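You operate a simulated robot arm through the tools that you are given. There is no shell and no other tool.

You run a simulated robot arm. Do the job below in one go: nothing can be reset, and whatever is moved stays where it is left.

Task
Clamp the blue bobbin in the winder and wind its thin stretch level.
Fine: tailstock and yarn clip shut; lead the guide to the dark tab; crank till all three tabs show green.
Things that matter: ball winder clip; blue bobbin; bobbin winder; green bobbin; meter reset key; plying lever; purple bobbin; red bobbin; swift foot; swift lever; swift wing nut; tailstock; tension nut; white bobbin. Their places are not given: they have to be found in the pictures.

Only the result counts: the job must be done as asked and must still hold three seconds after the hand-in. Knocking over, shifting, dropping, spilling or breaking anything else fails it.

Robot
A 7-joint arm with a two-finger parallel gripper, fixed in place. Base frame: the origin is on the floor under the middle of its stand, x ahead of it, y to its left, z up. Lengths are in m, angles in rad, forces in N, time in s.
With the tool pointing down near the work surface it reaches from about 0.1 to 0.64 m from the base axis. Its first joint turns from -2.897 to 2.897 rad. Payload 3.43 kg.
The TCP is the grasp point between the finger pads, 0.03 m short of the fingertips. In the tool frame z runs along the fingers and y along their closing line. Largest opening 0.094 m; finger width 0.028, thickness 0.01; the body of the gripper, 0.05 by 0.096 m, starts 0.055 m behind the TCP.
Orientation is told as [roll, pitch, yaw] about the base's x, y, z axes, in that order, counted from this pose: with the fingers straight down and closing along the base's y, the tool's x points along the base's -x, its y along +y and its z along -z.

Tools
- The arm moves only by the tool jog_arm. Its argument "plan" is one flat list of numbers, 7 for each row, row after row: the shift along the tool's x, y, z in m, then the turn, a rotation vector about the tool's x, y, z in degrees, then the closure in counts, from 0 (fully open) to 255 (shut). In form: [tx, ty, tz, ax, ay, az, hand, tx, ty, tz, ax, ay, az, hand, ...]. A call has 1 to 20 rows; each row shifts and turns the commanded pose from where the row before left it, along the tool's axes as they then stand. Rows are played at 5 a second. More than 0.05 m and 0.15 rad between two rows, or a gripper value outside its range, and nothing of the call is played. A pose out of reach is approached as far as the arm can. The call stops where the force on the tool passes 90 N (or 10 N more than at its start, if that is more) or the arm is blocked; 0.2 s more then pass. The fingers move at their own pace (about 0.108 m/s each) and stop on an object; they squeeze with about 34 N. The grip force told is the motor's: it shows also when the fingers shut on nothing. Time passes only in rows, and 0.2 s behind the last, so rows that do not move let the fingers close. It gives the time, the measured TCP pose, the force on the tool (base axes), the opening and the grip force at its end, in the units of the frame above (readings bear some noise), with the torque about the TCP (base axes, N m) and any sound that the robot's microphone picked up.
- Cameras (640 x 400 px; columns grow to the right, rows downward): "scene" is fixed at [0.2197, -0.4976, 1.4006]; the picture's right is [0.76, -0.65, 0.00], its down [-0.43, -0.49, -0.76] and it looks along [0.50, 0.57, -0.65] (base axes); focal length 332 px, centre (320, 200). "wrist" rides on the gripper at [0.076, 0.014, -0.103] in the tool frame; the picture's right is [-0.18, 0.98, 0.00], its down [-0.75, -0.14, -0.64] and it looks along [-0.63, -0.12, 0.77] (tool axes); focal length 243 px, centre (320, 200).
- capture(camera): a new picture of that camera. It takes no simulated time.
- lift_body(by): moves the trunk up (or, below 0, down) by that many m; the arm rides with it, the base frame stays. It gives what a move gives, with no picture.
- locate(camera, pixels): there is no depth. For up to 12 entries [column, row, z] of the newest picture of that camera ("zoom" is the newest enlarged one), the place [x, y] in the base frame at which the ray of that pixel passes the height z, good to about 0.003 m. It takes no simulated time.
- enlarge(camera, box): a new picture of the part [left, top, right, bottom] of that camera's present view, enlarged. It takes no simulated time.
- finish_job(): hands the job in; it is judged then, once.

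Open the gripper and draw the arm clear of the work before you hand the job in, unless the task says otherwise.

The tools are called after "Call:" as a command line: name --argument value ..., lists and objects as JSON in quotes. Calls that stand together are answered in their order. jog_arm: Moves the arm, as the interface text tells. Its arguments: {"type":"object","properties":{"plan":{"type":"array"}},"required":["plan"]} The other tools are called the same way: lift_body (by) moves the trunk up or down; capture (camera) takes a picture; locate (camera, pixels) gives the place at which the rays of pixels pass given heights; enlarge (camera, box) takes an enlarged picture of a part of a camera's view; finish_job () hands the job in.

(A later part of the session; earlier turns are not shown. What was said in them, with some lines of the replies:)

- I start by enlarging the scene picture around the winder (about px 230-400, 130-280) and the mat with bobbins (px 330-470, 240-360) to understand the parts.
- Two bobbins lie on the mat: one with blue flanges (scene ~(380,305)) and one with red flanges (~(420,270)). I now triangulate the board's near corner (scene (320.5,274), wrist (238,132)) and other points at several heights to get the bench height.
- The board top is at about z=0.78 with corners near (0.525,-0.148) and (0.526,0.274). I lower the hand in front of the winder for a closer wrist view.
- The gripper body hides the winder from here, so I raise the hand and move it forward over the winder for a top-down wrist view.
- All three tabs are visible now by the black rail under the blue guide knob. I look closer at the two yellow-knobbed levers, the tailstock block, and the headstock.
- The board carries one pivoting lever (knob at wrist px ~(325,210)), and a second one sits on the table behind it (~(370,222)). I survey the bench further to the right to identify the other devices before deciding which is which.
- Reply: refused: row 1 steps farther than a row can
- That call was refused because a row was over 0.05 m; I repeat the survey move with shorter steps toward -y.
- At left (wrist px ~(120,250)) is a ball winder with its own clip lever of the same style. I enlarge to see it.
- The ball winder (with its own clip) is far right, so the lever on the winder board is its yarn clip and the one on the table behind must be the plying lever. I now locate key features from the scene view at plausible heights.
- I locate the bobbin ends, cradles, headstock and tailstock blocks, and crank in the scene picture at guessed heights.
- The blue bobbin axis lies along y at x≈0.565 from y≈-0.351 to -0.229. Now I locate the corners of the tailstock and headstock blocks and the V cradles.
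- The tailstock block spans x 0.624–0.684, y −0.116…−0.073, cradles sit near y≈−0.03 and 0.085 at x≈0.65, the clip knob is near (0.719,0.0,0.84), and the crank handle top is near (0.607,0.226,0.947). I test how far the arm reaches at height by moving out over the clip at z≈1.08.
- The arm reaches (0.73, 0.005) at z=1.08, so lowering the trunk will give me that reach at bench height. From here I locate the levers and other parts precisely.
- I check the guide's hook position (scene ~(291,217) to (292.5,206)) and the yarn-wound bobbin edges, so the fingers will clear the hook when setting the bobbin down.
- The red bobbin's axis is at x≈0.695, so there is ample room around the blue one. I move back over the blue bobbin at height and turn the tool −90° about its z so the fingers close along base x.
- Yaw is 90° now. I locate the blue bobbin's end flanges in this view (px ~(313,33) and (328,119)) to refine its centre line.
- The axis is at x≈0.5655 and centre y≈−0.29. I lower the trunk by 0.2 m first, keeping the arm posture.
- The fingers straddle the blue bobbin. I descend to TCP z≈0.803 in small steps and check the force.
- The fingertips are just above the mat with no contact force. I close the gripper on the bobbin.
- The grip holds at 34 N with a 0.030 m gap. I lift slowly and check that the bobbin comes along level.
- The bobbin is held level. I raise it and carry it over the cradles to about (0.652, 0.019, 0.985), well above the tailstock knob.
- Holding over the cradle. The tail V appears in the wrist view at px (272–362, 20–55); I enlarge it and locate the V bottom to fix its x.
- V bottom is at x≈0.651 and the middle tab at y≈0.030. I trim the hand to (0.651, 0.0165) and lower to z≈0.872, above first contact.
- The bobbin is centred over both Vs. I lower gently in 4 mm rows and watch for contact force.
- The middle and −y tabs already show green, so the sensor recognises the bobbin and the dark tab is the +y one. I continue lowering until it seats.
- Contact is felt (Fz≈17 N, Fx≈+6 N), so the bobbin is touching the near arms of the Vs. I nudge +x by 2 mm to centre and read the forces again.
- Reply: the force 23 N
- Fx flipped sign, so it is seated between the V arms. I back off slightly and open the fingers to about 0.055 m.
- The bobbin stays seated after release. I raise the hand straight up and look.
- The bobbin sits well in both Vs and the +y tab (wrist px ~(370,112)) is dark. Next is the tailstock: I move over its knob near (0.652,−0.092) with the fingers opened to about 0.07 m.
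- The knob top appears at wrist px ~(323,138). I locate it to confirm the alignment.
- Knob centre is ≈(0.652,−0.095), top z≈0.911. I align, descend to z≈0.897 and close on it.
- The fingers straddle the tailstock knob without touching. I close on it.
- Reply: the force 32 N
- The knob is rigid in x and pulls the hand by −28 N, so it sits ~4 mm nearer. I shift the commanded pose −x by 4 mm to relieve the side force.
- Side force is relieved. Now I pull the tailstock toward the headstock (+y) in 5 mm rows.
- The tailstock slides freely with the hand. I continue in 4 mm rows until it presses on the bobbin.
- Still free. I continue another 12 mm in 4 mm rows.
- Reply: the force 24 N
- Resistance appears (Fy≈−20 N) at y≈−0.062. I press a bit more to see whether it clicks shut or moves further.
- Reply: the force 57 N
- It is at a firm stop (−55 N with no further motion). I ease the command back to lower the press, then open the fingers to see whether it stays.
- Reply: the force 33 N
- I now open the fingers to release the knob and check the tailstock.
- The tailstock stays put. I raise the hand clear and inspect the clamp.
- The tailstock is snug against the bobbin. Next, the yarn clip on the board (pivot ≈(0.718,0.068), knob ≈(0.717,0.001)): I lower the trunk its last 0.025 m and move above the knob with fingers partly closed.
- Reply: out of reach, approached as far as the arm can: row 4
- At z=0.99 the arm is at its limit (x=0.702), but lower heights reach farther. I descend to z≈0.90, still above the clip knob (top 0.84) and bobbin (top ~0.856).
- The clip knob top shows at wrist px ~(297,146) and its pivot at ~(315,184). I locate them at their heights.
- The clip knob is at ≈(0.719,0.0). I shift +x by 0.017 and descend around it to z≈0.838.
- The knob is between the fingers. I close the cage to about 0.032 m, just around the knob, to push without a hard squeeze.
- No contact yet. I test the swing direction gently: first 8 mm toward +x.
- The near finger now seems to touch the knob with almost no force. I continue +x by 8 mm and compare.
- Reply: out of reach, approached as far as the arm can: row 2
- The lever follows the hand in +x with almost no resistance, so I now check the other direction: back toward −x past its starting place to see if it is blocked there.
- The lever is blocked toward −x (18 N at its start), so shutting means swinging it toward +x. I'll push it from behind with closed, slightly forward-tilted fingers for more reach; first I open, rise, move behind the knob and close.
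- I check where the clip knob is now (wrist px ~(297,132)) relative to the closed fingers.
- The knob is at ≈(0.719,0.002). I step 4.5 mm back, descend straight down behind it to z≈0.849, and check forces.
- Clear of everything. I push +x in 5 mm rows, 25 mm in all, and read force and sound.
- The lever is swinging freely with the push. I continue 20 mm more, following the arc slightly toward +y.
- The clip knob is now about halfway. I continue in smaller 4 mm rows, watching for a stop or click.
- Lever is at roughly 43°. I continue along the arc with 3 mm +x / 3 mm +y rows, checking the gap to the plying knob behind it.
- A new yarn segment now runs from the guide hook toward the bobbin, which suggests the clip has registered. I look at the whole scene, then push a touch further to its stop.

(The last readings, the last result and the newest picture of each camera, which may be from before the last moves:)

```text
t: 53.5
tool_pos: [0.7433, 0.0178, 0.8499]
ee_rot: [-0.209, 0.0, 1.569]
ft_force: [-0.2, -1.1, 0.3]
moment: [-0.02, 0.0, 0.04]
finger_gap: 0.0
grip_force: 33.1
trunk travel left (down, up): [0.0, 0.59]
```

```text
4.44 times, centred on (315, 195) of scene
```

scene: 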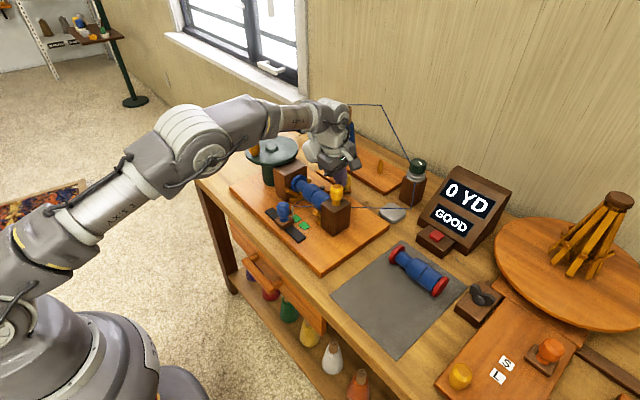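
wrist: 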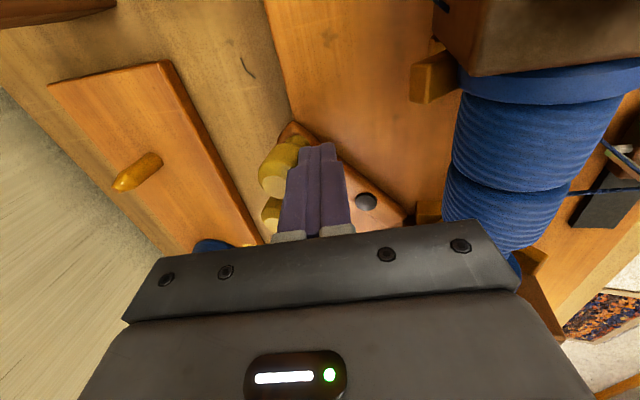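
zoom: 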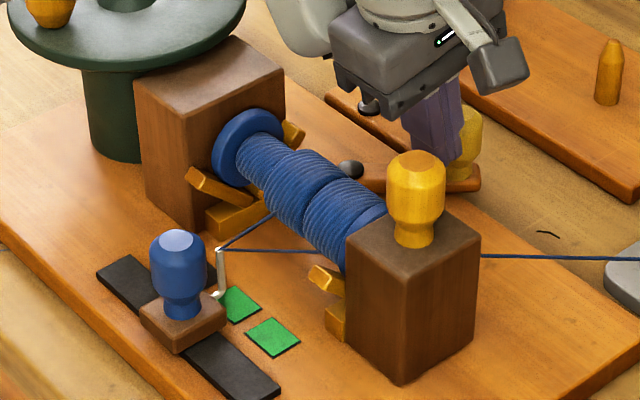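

The yarn now runs hook→bobbin, so the clip counts as shut. I push two more small rows to seat it at its stop, with margin to the plying knob.

Call:
jog_arm --plan '[-0.003, -0.002, 0.0004, 0, 0, 0, 255, -0.002, -0.002, 0.0004, 0, 0, 0, 255, 0, 0, 0, 0, 0, 0, 255]'

Call:
enlarge --camera "wrist" --box '[180, 70, 380, 250]'

Call:
enlarge --camera "scene" --box '[300, 130, 390, 210]'

```text
t: 54.3
tool_pos: [0.7429, 0.02, 0.851]
ee_rot: [-0.206, 0.001, 1.568]
ft_force: [-28.7, -17.6, -2.4]
moment: [-0.5, 0.87, -0.05]
finger_gap: 0.0
grip_force: 32.8
trunk travel left (down, up): [0.0, 0.59]
```

```text
2.22 times, centred on (280, 160) of wrist
```

zoom: 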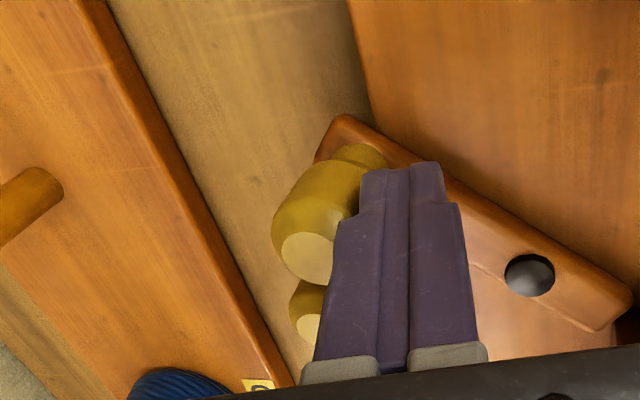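

```text
5.00 times, centred on (345, 170) of scene
```

zoom: 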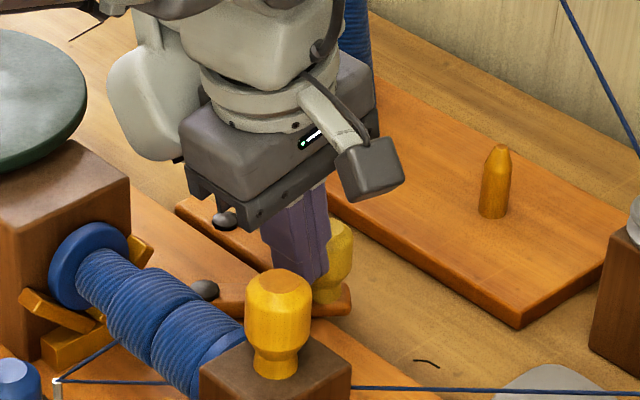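

The lever hit its stop (−29 N, no more movement). I back away from the knob, rise, and level the tool again.

Call:
jog_arm --plan '[0.001, 0.0059, -0.0012, 0, 0, 0, 255, 0, 0.0059, -0.0012, 0, 0, 0, 255, 0, -0.0083, -0.0391, 0, 0, 0, 255, 0, -0.0083, -0.0391, 0, 0, 0, 255, 0, 0.02, -0.02, 0, 0, 0, 255, 0, 0.03, 0, -6, 0, 0, 255, 0, 0.03, 0, -6, 0, 0, 255, 0, 0, 0, 0, 0, 0, 255]'

Call:
capture --camera "wrist"

Call:
capture --camera "scene"

Call:
enlarge --camera "scene" --box '[260, 130, 390, 250]'

```text
t: 56.1
tool_pos: [0.6525, 0.0224, 0.937]
ee_rot: [0.0, 0.0, 1.568]
ft_force: [0.5, 0.0, 0.5]
moment: [-0.03, 0.0, -0.02]
finger_gap: 0.0
grip_force: 33.5
trunk travel left (down, up): [0.0, 0.59]
```

```text
taken
```

wrist: 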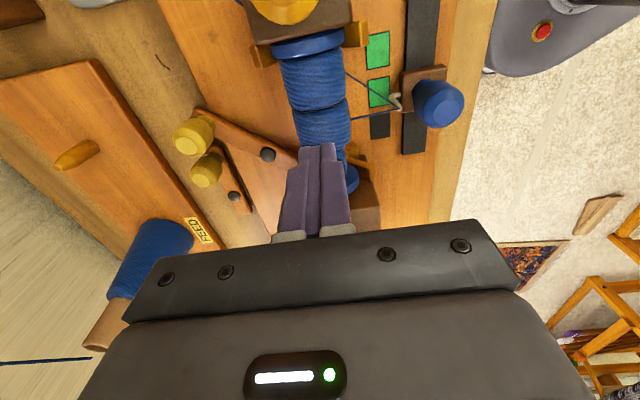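

```text
taken
```

scene: 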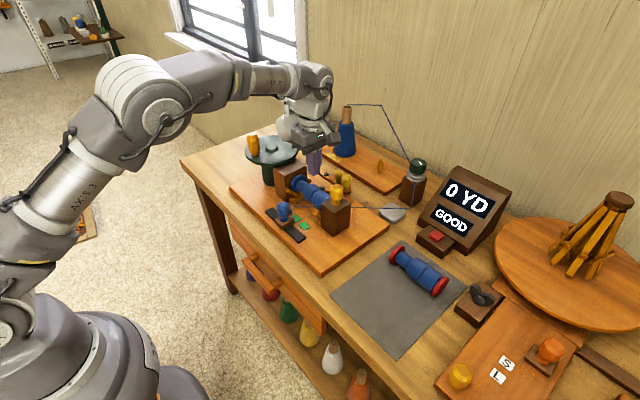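

```text
3.33 times, centred on (325, 190) of scene
```

zoom: 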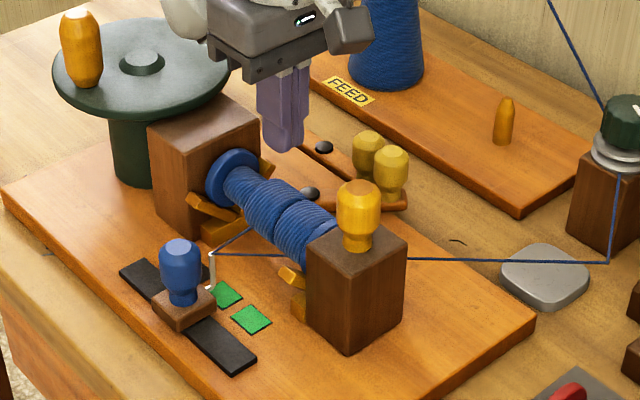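

Clip is shut and the plying lever is undisturbed. Now the guide: I enlarge the wrist view around the guide and tabs to measure positions.

Call:
enlarge --camera "wrist" --box '[340, 20, 490, 180]'

Call:
locate --camera "wrist" --pixels '[[378, 50, 0.781], [379, 92, 0.781], [380, 125, 0.781], [397, 100, 0.825], [424, 90, 0.795], [440, 104, 0.84], [440, 104, 0.85]]'

```text
2.50 times, centred on (415, 100) of wrist
```

zoom: 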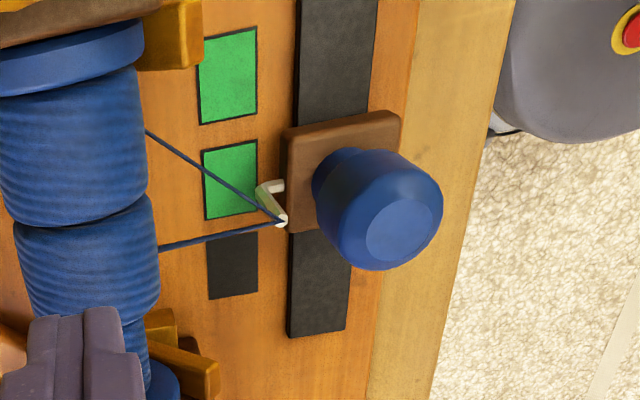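

```text
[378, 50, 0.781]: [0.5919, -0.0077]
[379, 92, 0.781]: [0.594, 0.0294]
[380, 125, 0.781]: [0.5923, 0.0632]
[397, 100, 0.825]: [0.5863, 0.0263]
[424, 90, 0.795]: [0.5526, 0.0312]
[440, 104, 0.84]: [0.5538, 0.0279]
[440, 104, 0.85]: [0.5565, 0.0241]
```

Tabs are at y≈−0.0075, 0.029 and 0.0645; the guide sits at ≈0.028, so it must slide +0.036 to the dark tab. With the fingers still closed I come down on the −y side of the blue guide knob to push it.

Call:
jog_arm --plan '[0.0125, 0.0325, 0, 0, 0, 0, 255, 0.0125, 0.0325, 0, 0, 0, 0, 255, 0.0125, 0.0325, 0, 0, 0, 0, 255, 0, 0, 0.03, 0, 0, 0, 255, 0, 0, 0.03, 0, 0, 0, 255, 0, 0, 0, 0, 0, 0, 255]'

Call:
capture --camera "wrist"

Call:
enlarge --camera "scene" --box '[250, 160, 350, 250]'

```text
t: 57.5
tool_pos: [0.5529, -0.0163, 0.876]
ee_rot: [0.001, -0.002, 1.57]
ft_force: [1.1, -0.2, -0.1]
moment: [0.01, 0.02, 0.01]
finger_gap: 0.0001
grip_force: 33.2
trunk travel left (down, up): [0.0, 0.59]
```

```text
taken
```

wrist: 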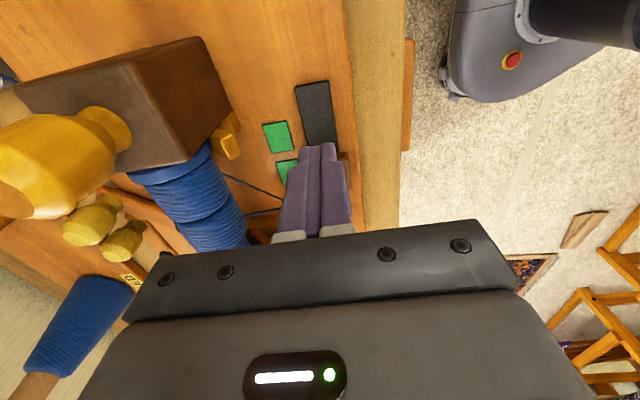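

```text
4.44 times, centred on (300, 205) of scene
```

zoom: 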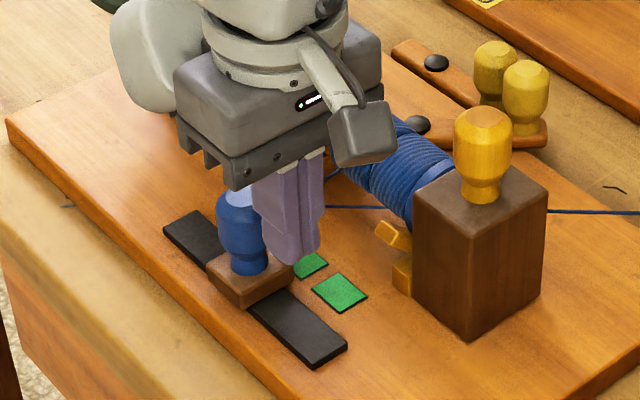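

The closed fingers are beside the knob on its −y side. I descend to z≈0.843 and push +y by the first 22 mm in small rows.

Call:
jog_arm --plan '[0, 0, 0.02, 0, 0, 0, 255, 0, 0, 0.013, 0, 0, 0, 255, 0, 0, 0, 0, 0, 0, 255, -0.005, 0, 0, 0, 0, 0, 255, -0.005, 0, 0, 0, 0, 0, 255, -0.005, 0, 0, 0, 0, 0, 255, -0.005, 0, 0, 0, 0, 0, 255, 0, 0, 0, 0, 0, 0, 255]'

Call:
enlarge --camera "scene" --box '[250, 160, 350, 250]'

```text
t: 59.3
tool_pos: [0.5548, 0.0043, 0.843]
ee_rot: [0.0, 0.002, 1.572]
ft_force: [0.1, -2.4, 0.8]
moment: [0.01, 0.02, -0.02]
finger_gap: 0.0
grip_force: 32.9
trunk travel left (down, up): [0.0, 0.59]
```

```text
4.44 times, centred on (300, 205) of scene
```

zoom: 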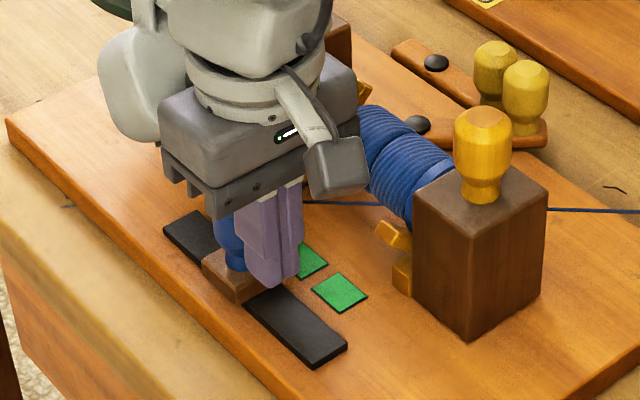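

The guide is moving with slight drag (−2.4 N). I push another 24 mm, then check against the dark tab.

Call:
jog_arm --plan '[-0.006, 0, 0, 0, 0, 0, 255, -0.006, 0, 0, 0, 0, 0, 255, -0.006, 0, 0, 0, 0, 0, 255, -0.006, 0, 0, 0, 0, 0, 255, 0, 0, 0, 0, 0, 0, 255]'

Call:
enlarge --camera "scene" --box '[250, 160, 350, 250]'

Call:
capture --camera "wrist"

```text
t: 60.5
tool_pos: [0.5532, 0.0285, 0.8436]
ee_rot: [0.0, 0.0, 1.568]
ft_force: [-0.2, -0.2, -0.2]
moment: [-0.01, 0.01, -0.01]
finger_gap: 0.0001
grip_force: 33.2
trunk travel left (down, up): [0.0, 0.59]
```

```text
4.44 times, centred on (300, 205) of scene
```

zoom: 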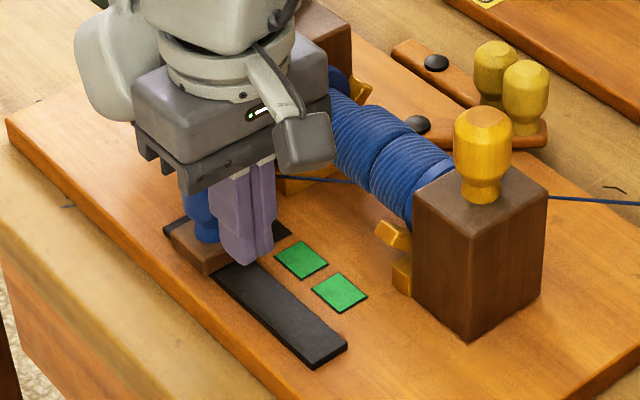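

```text
taken
```

wrist: 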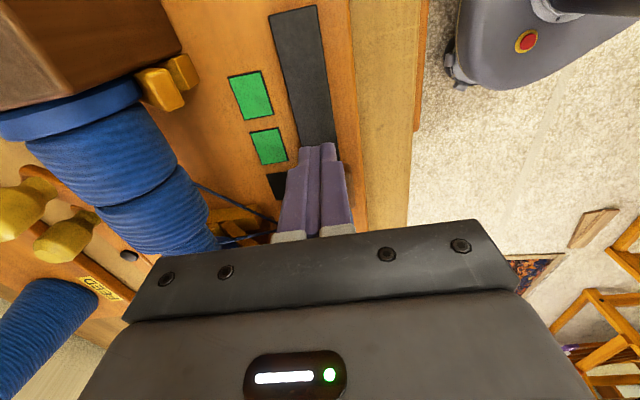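

I back the hand off and rise for a clear look at the guide relative to the dark tab.

Call:
jog_arm --plan '[0.01, 0, 0, 0, 0, 0, 255, 0, 0, -0.03, 0, 0, 0, 255, 0.02, -0.02, -0.03, 0, 0, 0, 255, 0.03, -0.02, -0.03, 0, 0, 0, 255, 0, 0, 0, 0, 0, 0, 255]'

Call:
capture --camera "wrist"

Call:
enlarge --camera "wrist" --box '[230, 90, 430, 250]'

Call:
enlarge --camera "scene" --box '[250, 150, 350, 240]'

```text
t: 61.7
tool_pos: [0.5927, -0.0315, 0.9339]
ee_rot: [0.0, -0.001, 1.571]
ft_force: [0.8, -0.2, 0.1]
moment: [0.01, -0.03, 0.03]
finger_gap: 0.0
grip_force: 32.7
trunk travel left (down, up): [0.0, 0.59]
```

```text
taken
```

wrist: 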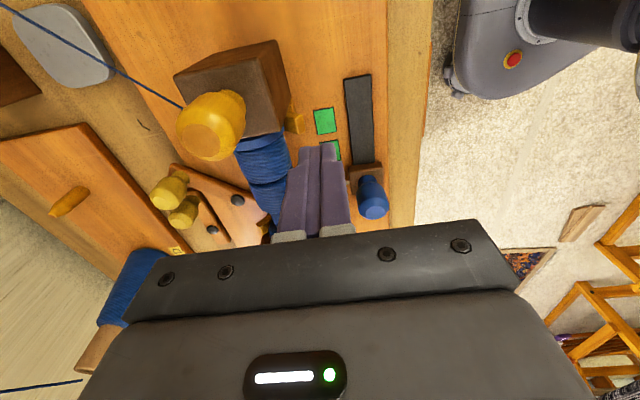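

```text
2.50 times, centred on (330, 170) of wrist
```

zoom: 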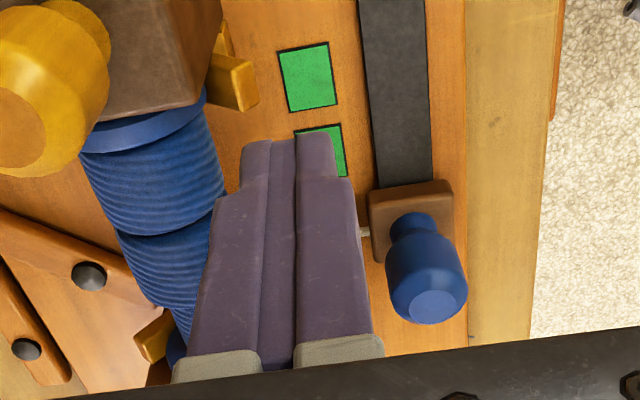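

```text
4.44 times, centred on (300, 195) of scene
```

zoom: 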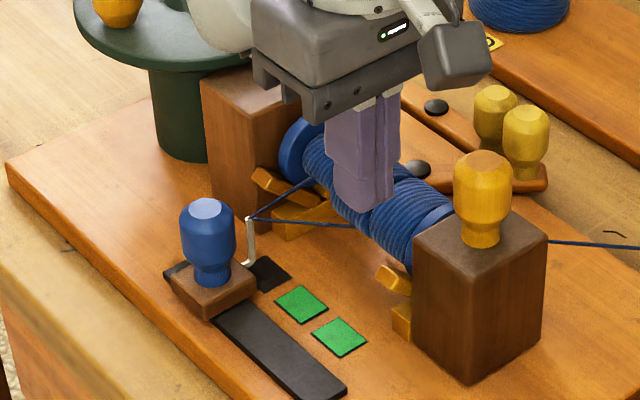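

The guide is close to the dark tab; the fingers hide the tab in the wrist view. I shift the hand sideways to get a clean view and measure.

Call:
jog_arm --plan '[0.0, -0.03, -0.02, 0, 0, 0, 255, 0.0, -0.03, -0.02, 0, 0, 0, 255, 0, 0, 0, 0, 0, 0, 255]'

Call:
capture --camera "wrist"

Call:
enlarge --camera "wrist" --box '[330, 90, 450, 220]'

Call:
enlarge --camera "scene" --box '[265, 180, 325, 240]'

```text
t: 62.5
tool_pos: [0.6547, -0.0323, 0.9733]
ee_rot: [0.0, 0.001, 1.569]
ft_force: [0.6, 0.3, 0.1]
moment: [0.0, 0.03, 0.02]
finger_gap: 0.0
grip_force: 32.4
trunk travel left (down, up): [0.0, 0.59]
```

```text
taken
```

wrist: 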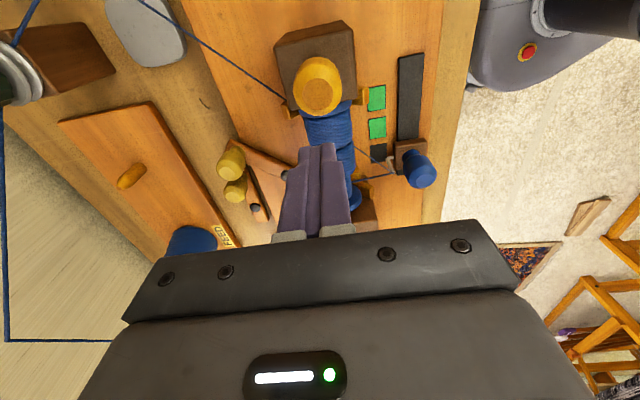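

```text
3.08 times, centred on (390, 155) of wrist
```

zoom: 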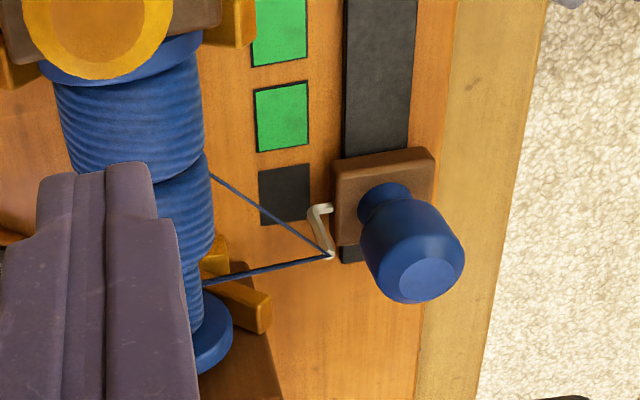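

```text
6.67 times, centred on (295, 210) of scene
```

zoom: 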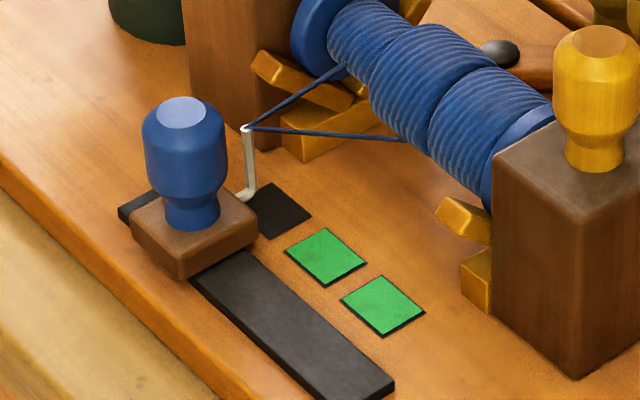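

I measure guide block centre (px ~(411,154)) against the dark tab centre (px ~(379,153)).

Call:
locate --camera "wrist" --pixels '[[378.6, 152.7, 0.781], [377.5, 128.2, 0.781], [376.5, 97, 0.781], [411.4, 153.7, 0.795], [411.4, 153.7, 0.8], [390, 158, 0.79], [393.5, 173, 0.826]]'

Call:
locate --camera "scene" --pixels '[[289.2, 211.7, 0.781], [295.9, 218.5, 0.781], [304.6, 225.8, 0.781], [276, 212, 0.8], [284.2, 209.2, 0.79], [284.1, 199.2, 0.826]]'

```text
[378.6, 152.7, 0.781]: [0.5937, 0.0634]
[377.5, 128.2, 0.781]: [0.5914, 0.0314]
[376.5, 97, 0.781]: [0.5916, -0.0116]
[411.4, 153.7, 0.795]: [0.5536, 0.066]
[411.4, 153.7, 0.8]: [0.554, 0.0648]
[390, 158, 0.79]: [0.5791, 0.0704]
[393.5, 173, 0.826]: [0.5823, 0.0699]
```

```text
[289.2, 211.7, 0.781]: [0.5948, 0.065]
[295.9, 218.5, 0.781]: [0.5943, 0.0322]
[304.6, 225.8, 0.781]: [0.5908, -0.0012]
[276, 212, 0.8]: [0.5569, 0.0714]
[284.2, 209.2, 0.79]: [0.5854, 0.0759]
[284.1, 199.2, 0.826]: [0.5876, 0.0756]
```

The guide is within a few mm of the dark tab's centre (0.065 vs 0.064). Now the crank: I raise the trunk 0.1 m to gain reach at crank height and view the disk.

Call:
lift_body --by 0.1

Call:
jog_arm --plan '[-0.03, 0.015, 0, 0, 0, 0, 255, -0.03, 0.015, 0, 0, 0, 0, 255, 0, 0, 0, 0, 0, 0, 255]'

Call:
capture --camera "wrist"

Call:
capture --camera "scene"

Call:
enlarge --camera "scene" --box '[230, 120, 330, 210]'

```text
t: 63.8
tool_pos: [0.6542, -0.0333, 1.072]
ee_rot: [-0.001, 0.0, 1.572]
ft_force: [-0.2, -0.4, -0.4]
moment: [0.0, -0.01, 0.0]
finger_gap: 0.0001
grip_force: 33.1
trunk travel left (down, up): [-0.1, 0.49]
```

```text
t: 64.6
tool_pos: [0.624, 0.0277, 1.0728]
ee_rot: [0.001, -0.001, 1.57]
ft_force: [0.3, -0.1, 0.1]
moment: [-0.02, -0.01, 0.0]
finger_gap: 0.0002
grip_force: 33.2
trunk travel left (down, up): [-0.1, 0.49]
```

```text
taken
```

wrist: 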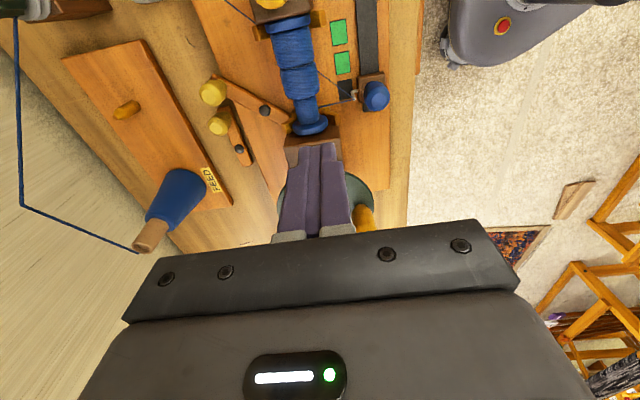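

```text
taken
```

scene: 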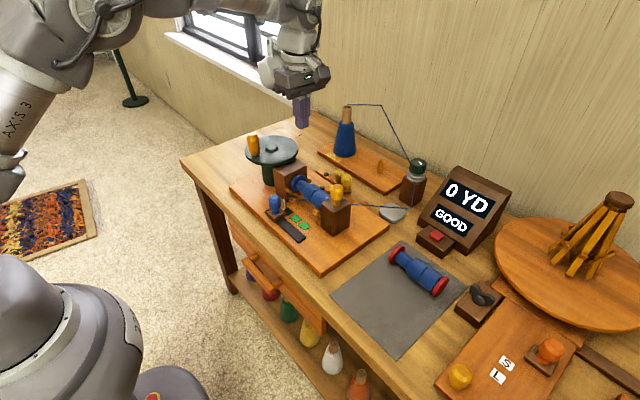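

```text
4.44 times, centred on (280, 165) of scene
```

zoom: 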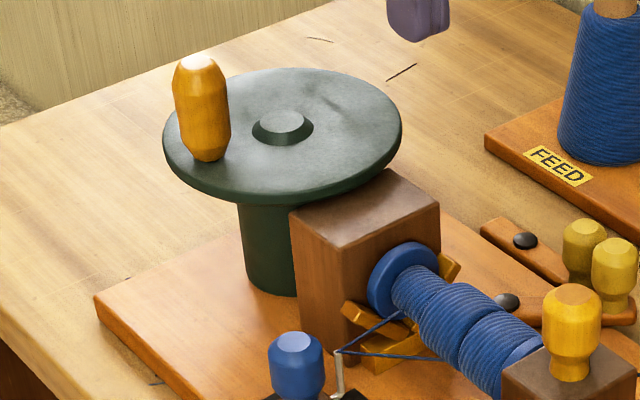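

The meter still reads 0 YD, GOOD. I move the hand past the crank so the wrist camera sees the disk and handle from above.

Call:
jog_arm --plan '[-0.0385, 0.004, 0, 0, 0, 0, 255, -0.0385, 0.004, 0, 0, 0, 0, 255, -0.0385, 0.004, 0, 0, 0, 0, 255, -0.0385, 0.004, 0, 0, 0, 0, 255, -0.0385, 0.004, 0, 0, 0, 0, 255, -0.0385, 0.004, 0, 0, 0, 0, 255, 0, 0, 0, 0, 0, 0, 255]'

Call:
capture --camera "wrist"

Call:
enlarge --camera "wrist" --box '[200, 40, 420, 200]'

```text
t: 66.2
tool_pos: [0.6, 0.2601, 1.0715]
ee_rot: [-0.001, 0.001, 1.569]
ft_force: [-0.6, 0.5, 0.2]
moment: [-0.07, 0.06, 0.0]
finger_gap: 0.0
grip_force: 32.7
trunk travel left (down, up): [-0.1, 0.49]
```

```text
taken
```

wrist: 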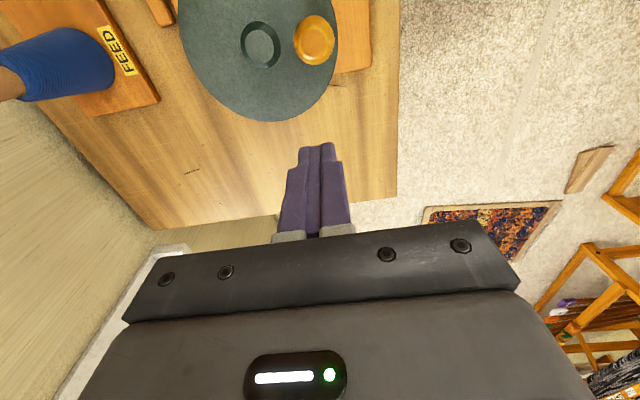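

```text
2.50 times, centred on (310, 120) of wrist
```

zoom: 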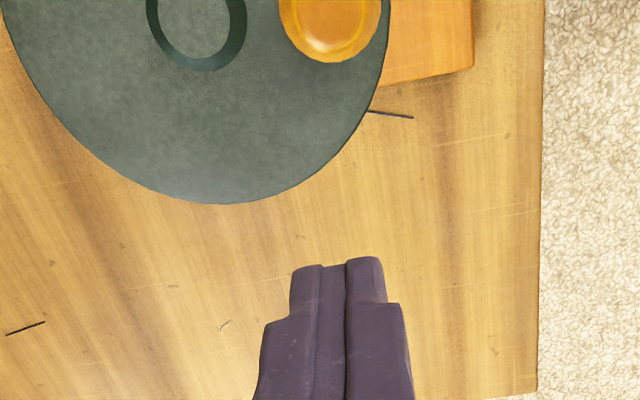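

The handle's top is at px ~(315,40) and the hub at ~(261,45). I locate them at a few heights along with disk rim points.

Call:
locate --camera "wrist" --pixels '[[315, 40, 0.94], [315, 40, 0.95], [261, 45, 0.9], [261, 45, 0.91], [337, 45, 0.9], [263, 121, 0.9], [184, 50, 0.9]]'

Call:
locate --camera "scene" --pixels '[[252.5, 134.2, 0.94], [252.5, 134.2, 0.945], [252.5, 134.2, 0.95], [271.7, 147.5, 0.9], [271.7, 147.5, 0.905], [271.7, 147.5, 0.91], [254.2, 155.5, 0.89], [254.2, 155.5, 0.9]]'

```text
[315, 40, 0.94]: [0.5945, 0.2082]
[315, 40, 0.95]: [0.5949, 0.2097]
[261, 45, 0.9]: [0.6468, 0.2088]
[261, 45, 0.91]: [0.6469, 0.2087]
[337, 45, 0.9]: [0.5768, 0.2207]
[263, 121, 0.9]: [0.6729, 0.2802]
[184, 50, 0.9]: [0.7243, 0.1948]
```

```text
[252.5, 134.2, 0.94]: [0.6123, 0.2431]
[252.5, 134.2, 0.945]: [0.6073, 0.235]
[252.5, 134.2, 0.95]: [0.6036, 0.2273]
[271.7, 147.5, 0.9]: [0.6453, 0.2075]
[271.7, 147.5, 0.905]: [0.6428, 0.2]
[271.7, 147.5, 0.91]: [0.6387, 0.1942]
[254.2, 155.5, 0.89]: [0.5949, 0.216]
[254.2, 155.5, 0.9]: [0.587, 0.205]
```

The crank hub is at ≈(0.646,0.208), disk top ≈0.89, and the handle at ≈(0.5945,0.2095) with top ≈0.961 (radius ≈0.0515 m). I'll push the handle round with closed fingers; first I come down on its −y side for a clockwise trial.

Call:
jog_arm --plan '[0.041, -0.008, 0, 0, 0, 0, 255, 0.041, -0.008, 0, 0, 0, 0, 255, 0, 0, 0, 0, 0, 0, 255, 0, 0, 0.04, 0, 0, 0, 255, 0, 0, 0.04, 0, 0, 0, 255, 0, 0, 0, 0, 0, 0, 255]'

Call:
enlarge --camera "scene" --box '[220, 90, 330, 200]'

Call:
capture --camera "wrist"

```text
t: 67.6
tool_pos: [0.6176, 0.1769, 0.9928]
ee_rot: [0.004, 0.0, 1.569]
ft_force: [-0.1, 0.1, 0.6]
moment: [0.0, 0.01, -0.01]
finger_gap: 0.0
grip_force: 33.1
trunk travel left (down, up): [-0.1, 0.49]
```

```text
3.64 times, centred on (275, 145) of scene
```

zoom: 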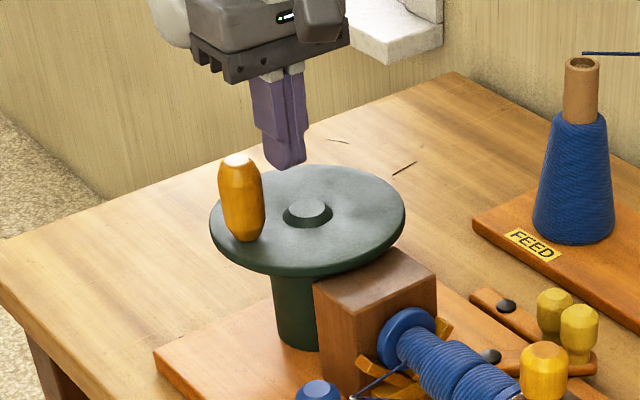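

```text
taken
```

wrist: 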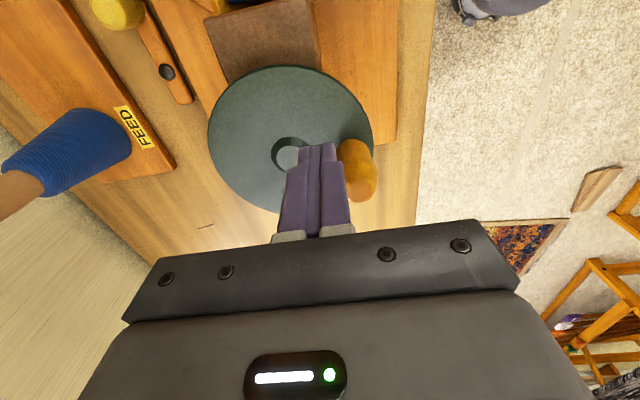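

The fingers hover between hub and handle. I descend to z≈0.948 so the fingertips (≈0.918) overlap the handle but clear the disk.

Call:
jog_arm --plan '[0, 0, 0.02, 0, 0, 0, 255, 0, 0, 0.02, 0, 0, 0, 255, 0, 0, 0.005, 0, 0, 0, 255, 0, 0, 0, 0, 0, 0, 255]'

Call:
enlarge --camera "scene" --box '[220, 100, 330, 190]'

Call:
capture --camera "wrist"

```text
t: 68.6
tool_pos: [0.6169, 0.1774, 0.9486]
ee_rot: [0.0, -0.001, 1.57]
ft_force: [-0.1, -0.3, -0.4]
moment: [-0.04, 0.03, 0.01]
finger_gap: 0.0004
grip_force: 33.1
trunk travel left (down, up): [-0.1, 0.49]
```

```text
4.44 times, centred on (275, 145) of scene
```

zoom: 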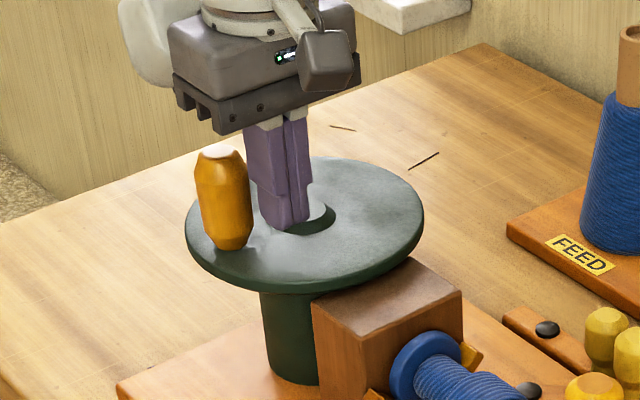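

```text
taken
```

wrist: 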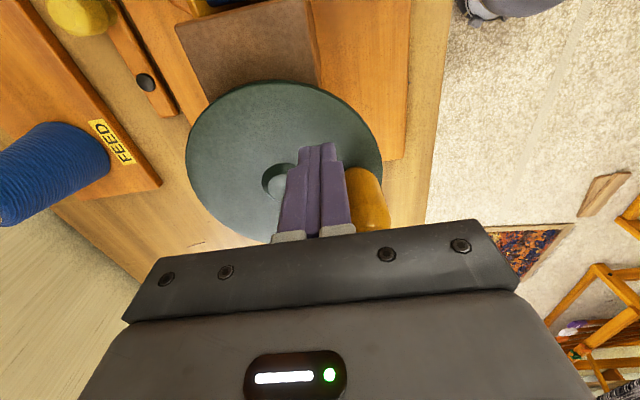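

Everything is clear. I push the handle clockwise (toward +y) through roughly 60° and then read the meter.

Call:
jog_arm --plan '[-0.0091, 0.0082, 0, 0, 0, 0, 255, -0.0104, 0.0043, 0, 0, 0, 0, 255, -0.0111, 0.0015, 0, 0, 0, 0, 255, -0.0111, -0.0015, 0, 0, 0, 0, 255, -0.0104, -0.0043, 0, 0, 0, 0, 255, 0, 0, 0, 0, 0, 0, 255]'

Call:
capture --camera "scene"

Call:
enlarge --camera "scene" --box '[220, 100, 330, 190]'

Call:
enlarge --camera "scene" --box '[260, 160, 360, 240]'

```text
t: 70.0
tool_pos: [0.6076, 0.2289, 0.9479]
ee_rot: [0.0, 0.001, 1.571]
ft_force: [0.7, -0.3, 0.3]
moment: [0.0, 0.02, -0.01]
finger_gap: 0.0
grip_force: 33.2
trunk travel left (down, up): [-0.1, 0.49]
```

```text
taken
```

scene: 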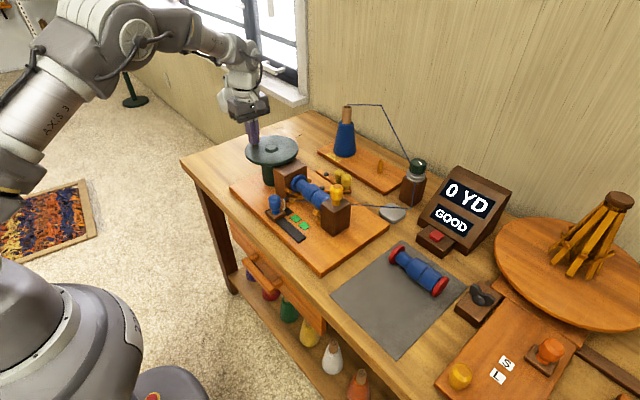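

```text
4.44 times, centred on (275, 145) of scene
```

zoom: 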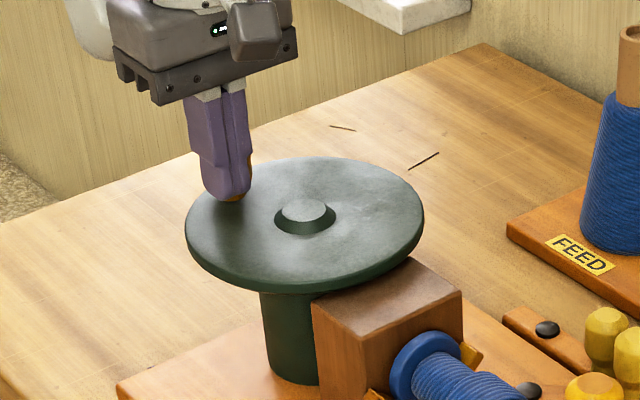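

```text
5.00 times, centred on (310, 200) of scene
```

zoom: 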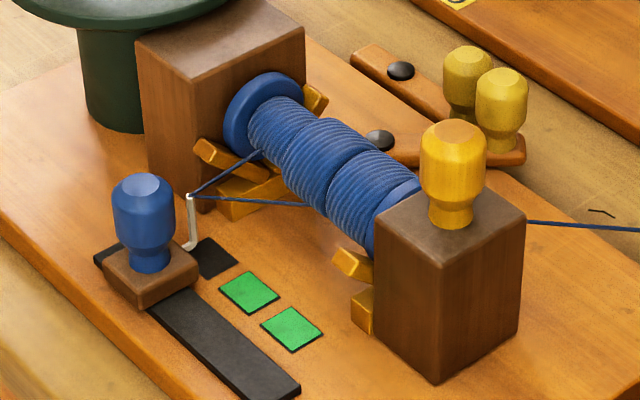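

The handle followed easily. I continue pushing it clockwise for the next ~160°, in 20° rows around the hub, and check.

Call:
jog_arm --plan '[-0.0115, -0.0098, 0, 0, 0, 0, 255, -0.00747, -0.01293, 0, 0, 0, 0, 255, -0.00259, -0.01471, 0, 0, 0, 0, 255, 0.00259, -0.01471, 0, 0, 0, 0, 255, 0.00747, -0.01293, 0, 0, 0, 0, 255, 0.01144, -0.0096, 0, 0, 0, 0, 255, 0.01403, -0.00511, 0, 0, 0, 0, 255, 0.01494, 0, 0, 0, 0, 0, 255, 0, 0, 0, 0, 0, 0, 255]'

Call:
capture --camera "scene"

Call:
enlarge --camera "scene" --box '[220, 100, 330, 190]'

Call:
enlarge --camera "scene" --box '[260, 160, 360, 240]'

```text
t: 72.0
tool_pos: [0.6878, 0.1991, 0.9484]
ee_rot: [-0.001, 0.0, 1.571]
ft_force: [0.5, 0.2, -0.3]
moment: [-0.02, 0.0, 0.01]
finger_gap: 0.0001
grip_force: 33.2
trunk travel left (down, up): [-0.1, 0.49]
```

```text
taken
```

scene: 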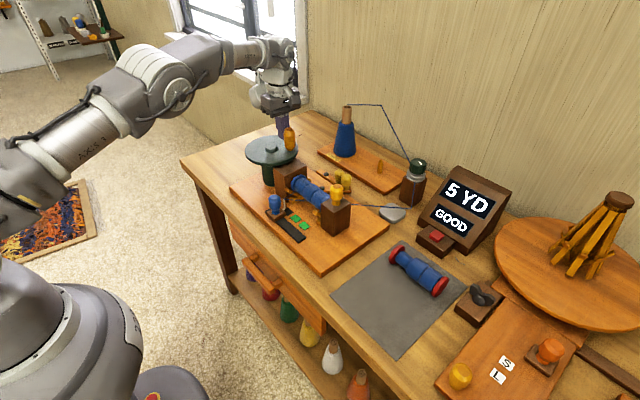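

```text
4.44 times, centred on (275, 145) of scene
```

zoom: 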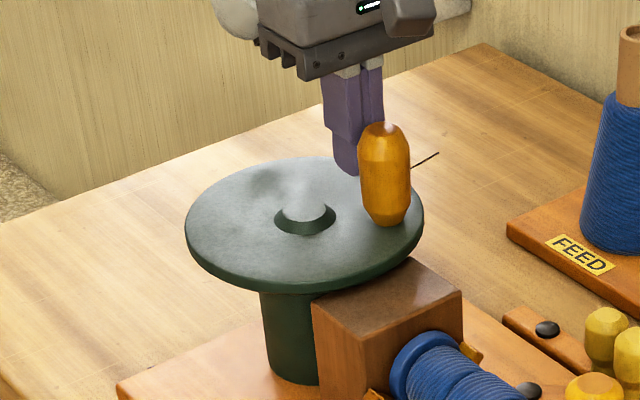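

```text
5.00 times, centred on (310, 200) of scene
```

zoom: 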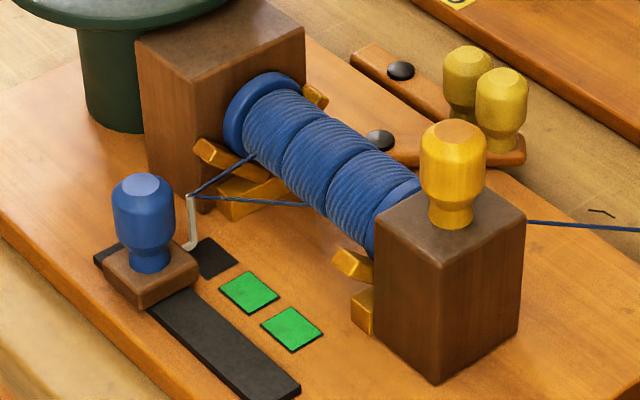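

Clockwise is right: the meter shows 5 YD and the thin stretch is filling. The tab is still dark, so I continue carefully 20° at a time.

Call:
jog_arm --plan '[0.01403, 0.00511, 0, 0, 0, 0, 255, 0, 0, 0, 0, 0, 0, 255]'

Call:
enlarge --camera "scene" --box '[260, 130, 500, 280]'

```text
t: 72.6
tool_pos: [0.6825, 0.185, 0.9484]
ee_rot: [-0.002, -0.001, 1.569]
ft_force: [0.0, 0.5, 1.0]
moment: [0.0, -0.02, 0.02]
finger_gap: 0.0
grip_force: 32.9
trunk travel left (down, up): [-0.1, 0.49]
```

```text
2.67 times, centred on (380, 205) of scene
```

zoom: 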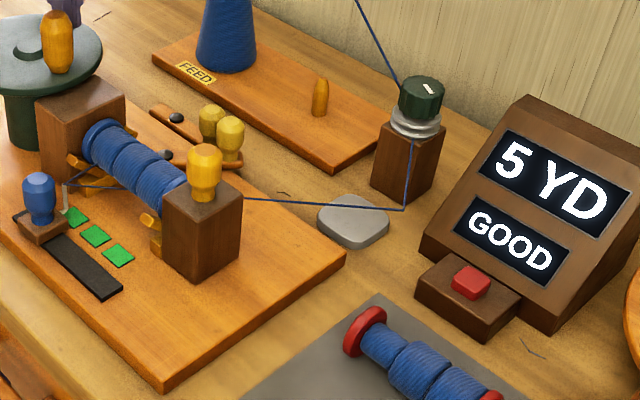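

All three tabs appear green now. I stop cranking and enlarge to verify.

Call:
enlarge --camera "scene" --box '[260, 160, 360, 240]'

Call:
enlarge --camera "scene" --box '[220, 100, 330, 190]'

Call:
capture --camera "wrist"

```text
5.00 times, centred on (310, 200) of scene
```

zoom: 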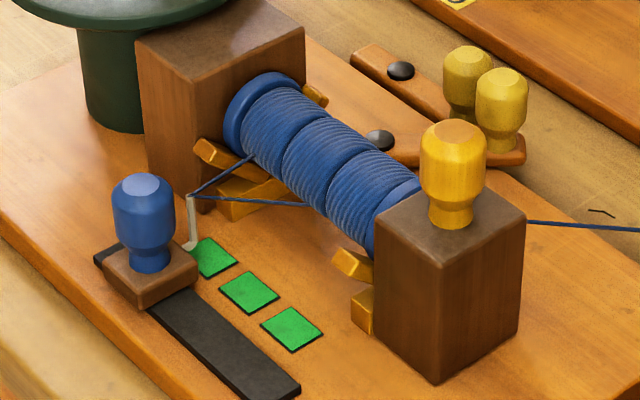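

```text
4.44 times, centred on (275, 145) of scene
```

zoom: 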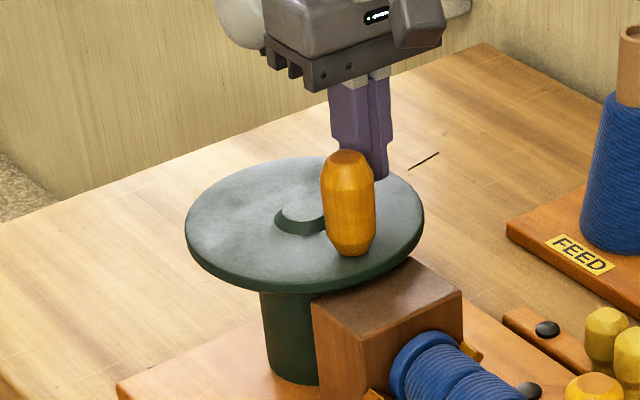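

```text
taken
```

wrist: 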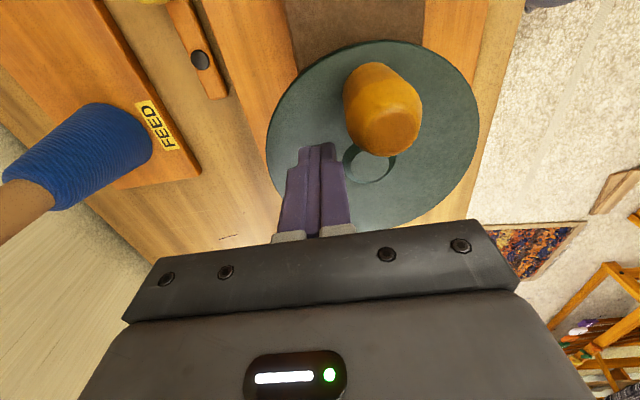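

All three tabs are green. I back the fingers away from the handle (opposite to cranking), rise, withdraw toward the robot, and open the gripper once clear.

Call:
jog_arm --plan '[-0.006, -0.002, 0, 0, 0, 0, 255, -0.006, -0.001, 0, 0, 0, 0, 255, 0, 0, -0.03, 0, 0, 0, 255, 0, 0, -0.04, 0, 0, 0, 255, 0, 0.03, -0.015, 0, 0, 0, 255, 0, 0.04, -0.02, 0, 0, 0, 255, 0, 0.04, -0.02, 0, 0, 0, 255, 0, 0.04, -0.02, 0, 0, 0, 200, 0, 0.04, -0.02, 0, 0, 0, 100, 0, 0.04, 0, 0, 0, 0, 0, 0, 0, 0, 0, 0, 0, 0, 0, 0, 0, 0, 0, 0, 0]'

Call:
capture --camera "scene"

Call:
enlarge --camera "scene" --box '[230, 120, 390, 260]'

Call:
enlarge --camera "scene" --box '[400, 150, 520, 260]'

```text
t: 75.2
tool_pos: [0.4562, 0.1971, 1.1131]
ee_rot: [-0.001, 0.001, 1.569]
ft_force: [0.1, -0.5, -0.3]
moment: [0.01, 0.0, -0.01]
finger_gap: 0.0939
grip_force: 0.0
trunk travel left (down, up): [-0.1, 0.49]
```

```text
taken
```

scene: 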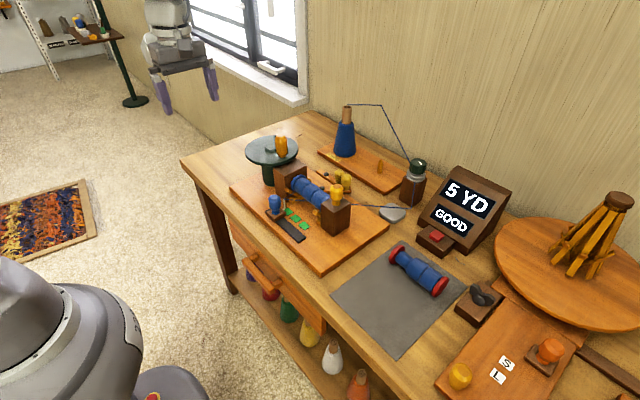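

```text
2.86 times, centred on (310, 190) of scene
```

zoom: 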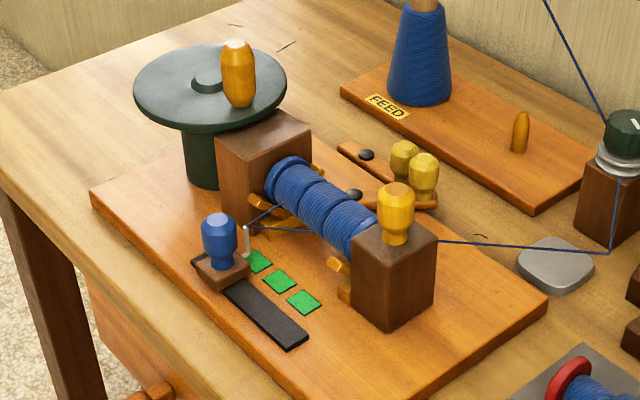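

```text
3.64 times, centred on (460, 205) of scene
```

zoom: 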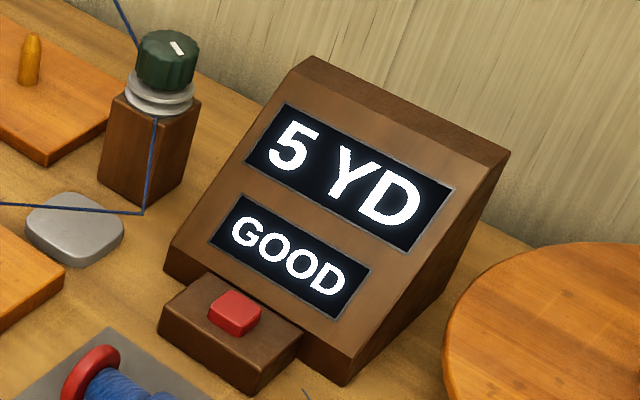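

All three tabs stay green, with the tailstock and clip shut, the plying lever untouched and the meter at 5 YD GOOD. I wait three seconds in place to be sure the state holds.

Call:
jog_arm --plan '[0, 0, 0, 0, 0, 0, 0, 0, 0, 0, 0, 0, 0, 0, 0, 0, 0, 0, 0, 0, 0, 0, 0, 0, 0, 0, 0, 0, 0, 0, 0, 0, 0, 0, 0, 0, 0, 0, 0, 0, 0, 0, 0, 0, 0, 0, 0, 0, 0, 0, 0, 0, 0, 0, 0, 0, 0, 0, 0, 0, 0, 0, 0, 0, 0, 0, 0, 0, 0, 0, 0, 0, 0, 0, 0, 0, 0, 0, 0, 0, 0, 0, 0, 0, 0, 0, 0, 0, 0, 0, 0, 0, 0, 0, 0, 0, 0, 0, 0, 0, 0, 0, 0, 0, 0]'

Call:
enlarge --camera "scene" --box '[230, 120, 500, 310]'

Call:
enlarge --camera "scene" --box '[260, 150, 370, 240]'

```text
t: 78.4
tool_pos: [0.4576, 0.1979, 1.1125]
ee_rot: [0.001, -0.001, 1.571]
ft_force: [0.1, -0.3, -0.3]
moment: [-0.01, -0.02, 0.03]
finger_gap: 0.0943
grip_force: 0.1
trunk travel left (down, up): [-0.1, 0.49]
```

```text
2.11 times, centred on (365, 215) of scene
```

zoom: 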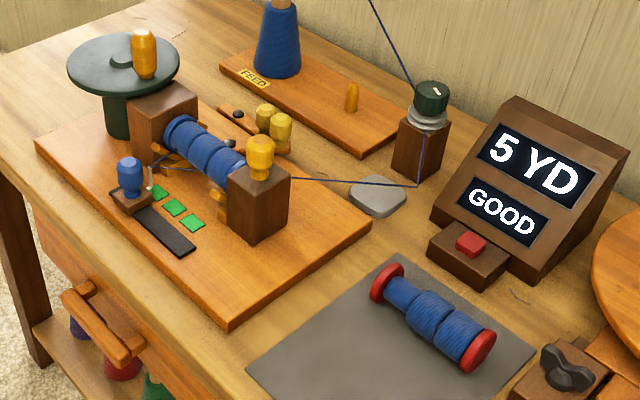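

```text
4.44 times, centred on (315, 195) of scene
```

zoom: 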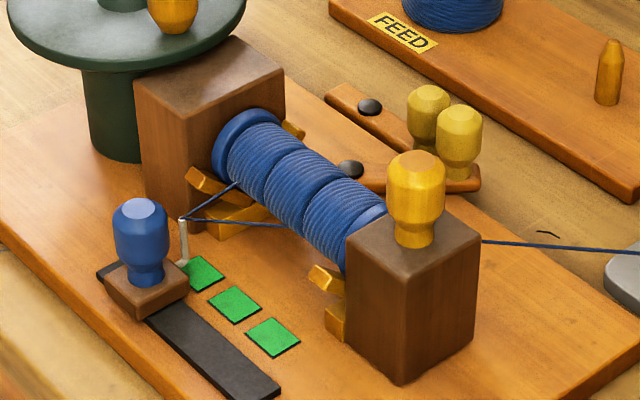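

The state holds after three seconds: three green tabs, a level bobbin, tailstock and clip shut. The gripper is open and the arm is clear, so I hand the job in.

Call:
finish_job

```text
The job is handed in.
```

The job is handed in. The blue bobbin is clamped in the winder and its thin stretch is wound level, with all three tabs showing green. The result isn't known yet.

- **Bobbin:** it sits in both cradles, with the tailstock pushed up to its stop.
- **Yarn clip:** the lever on the winder board is swung to its stop, and the yarn now runs from the guide to the bobbin.
- **Guide:** it is within a few millimetres of the tab that was dark.
- **Cranking:** I turned the crank clockwise for most of one turn and stopped when the third tab turned green. The meter reads 5 YD and GOOD.
- **Everything else:** the pictures show nothing else on the bench moved, including the plying lever and the red bobbin.

I waited three seconds before handing in and nothing changed. The gripper is open and the arm is clear of the bench.
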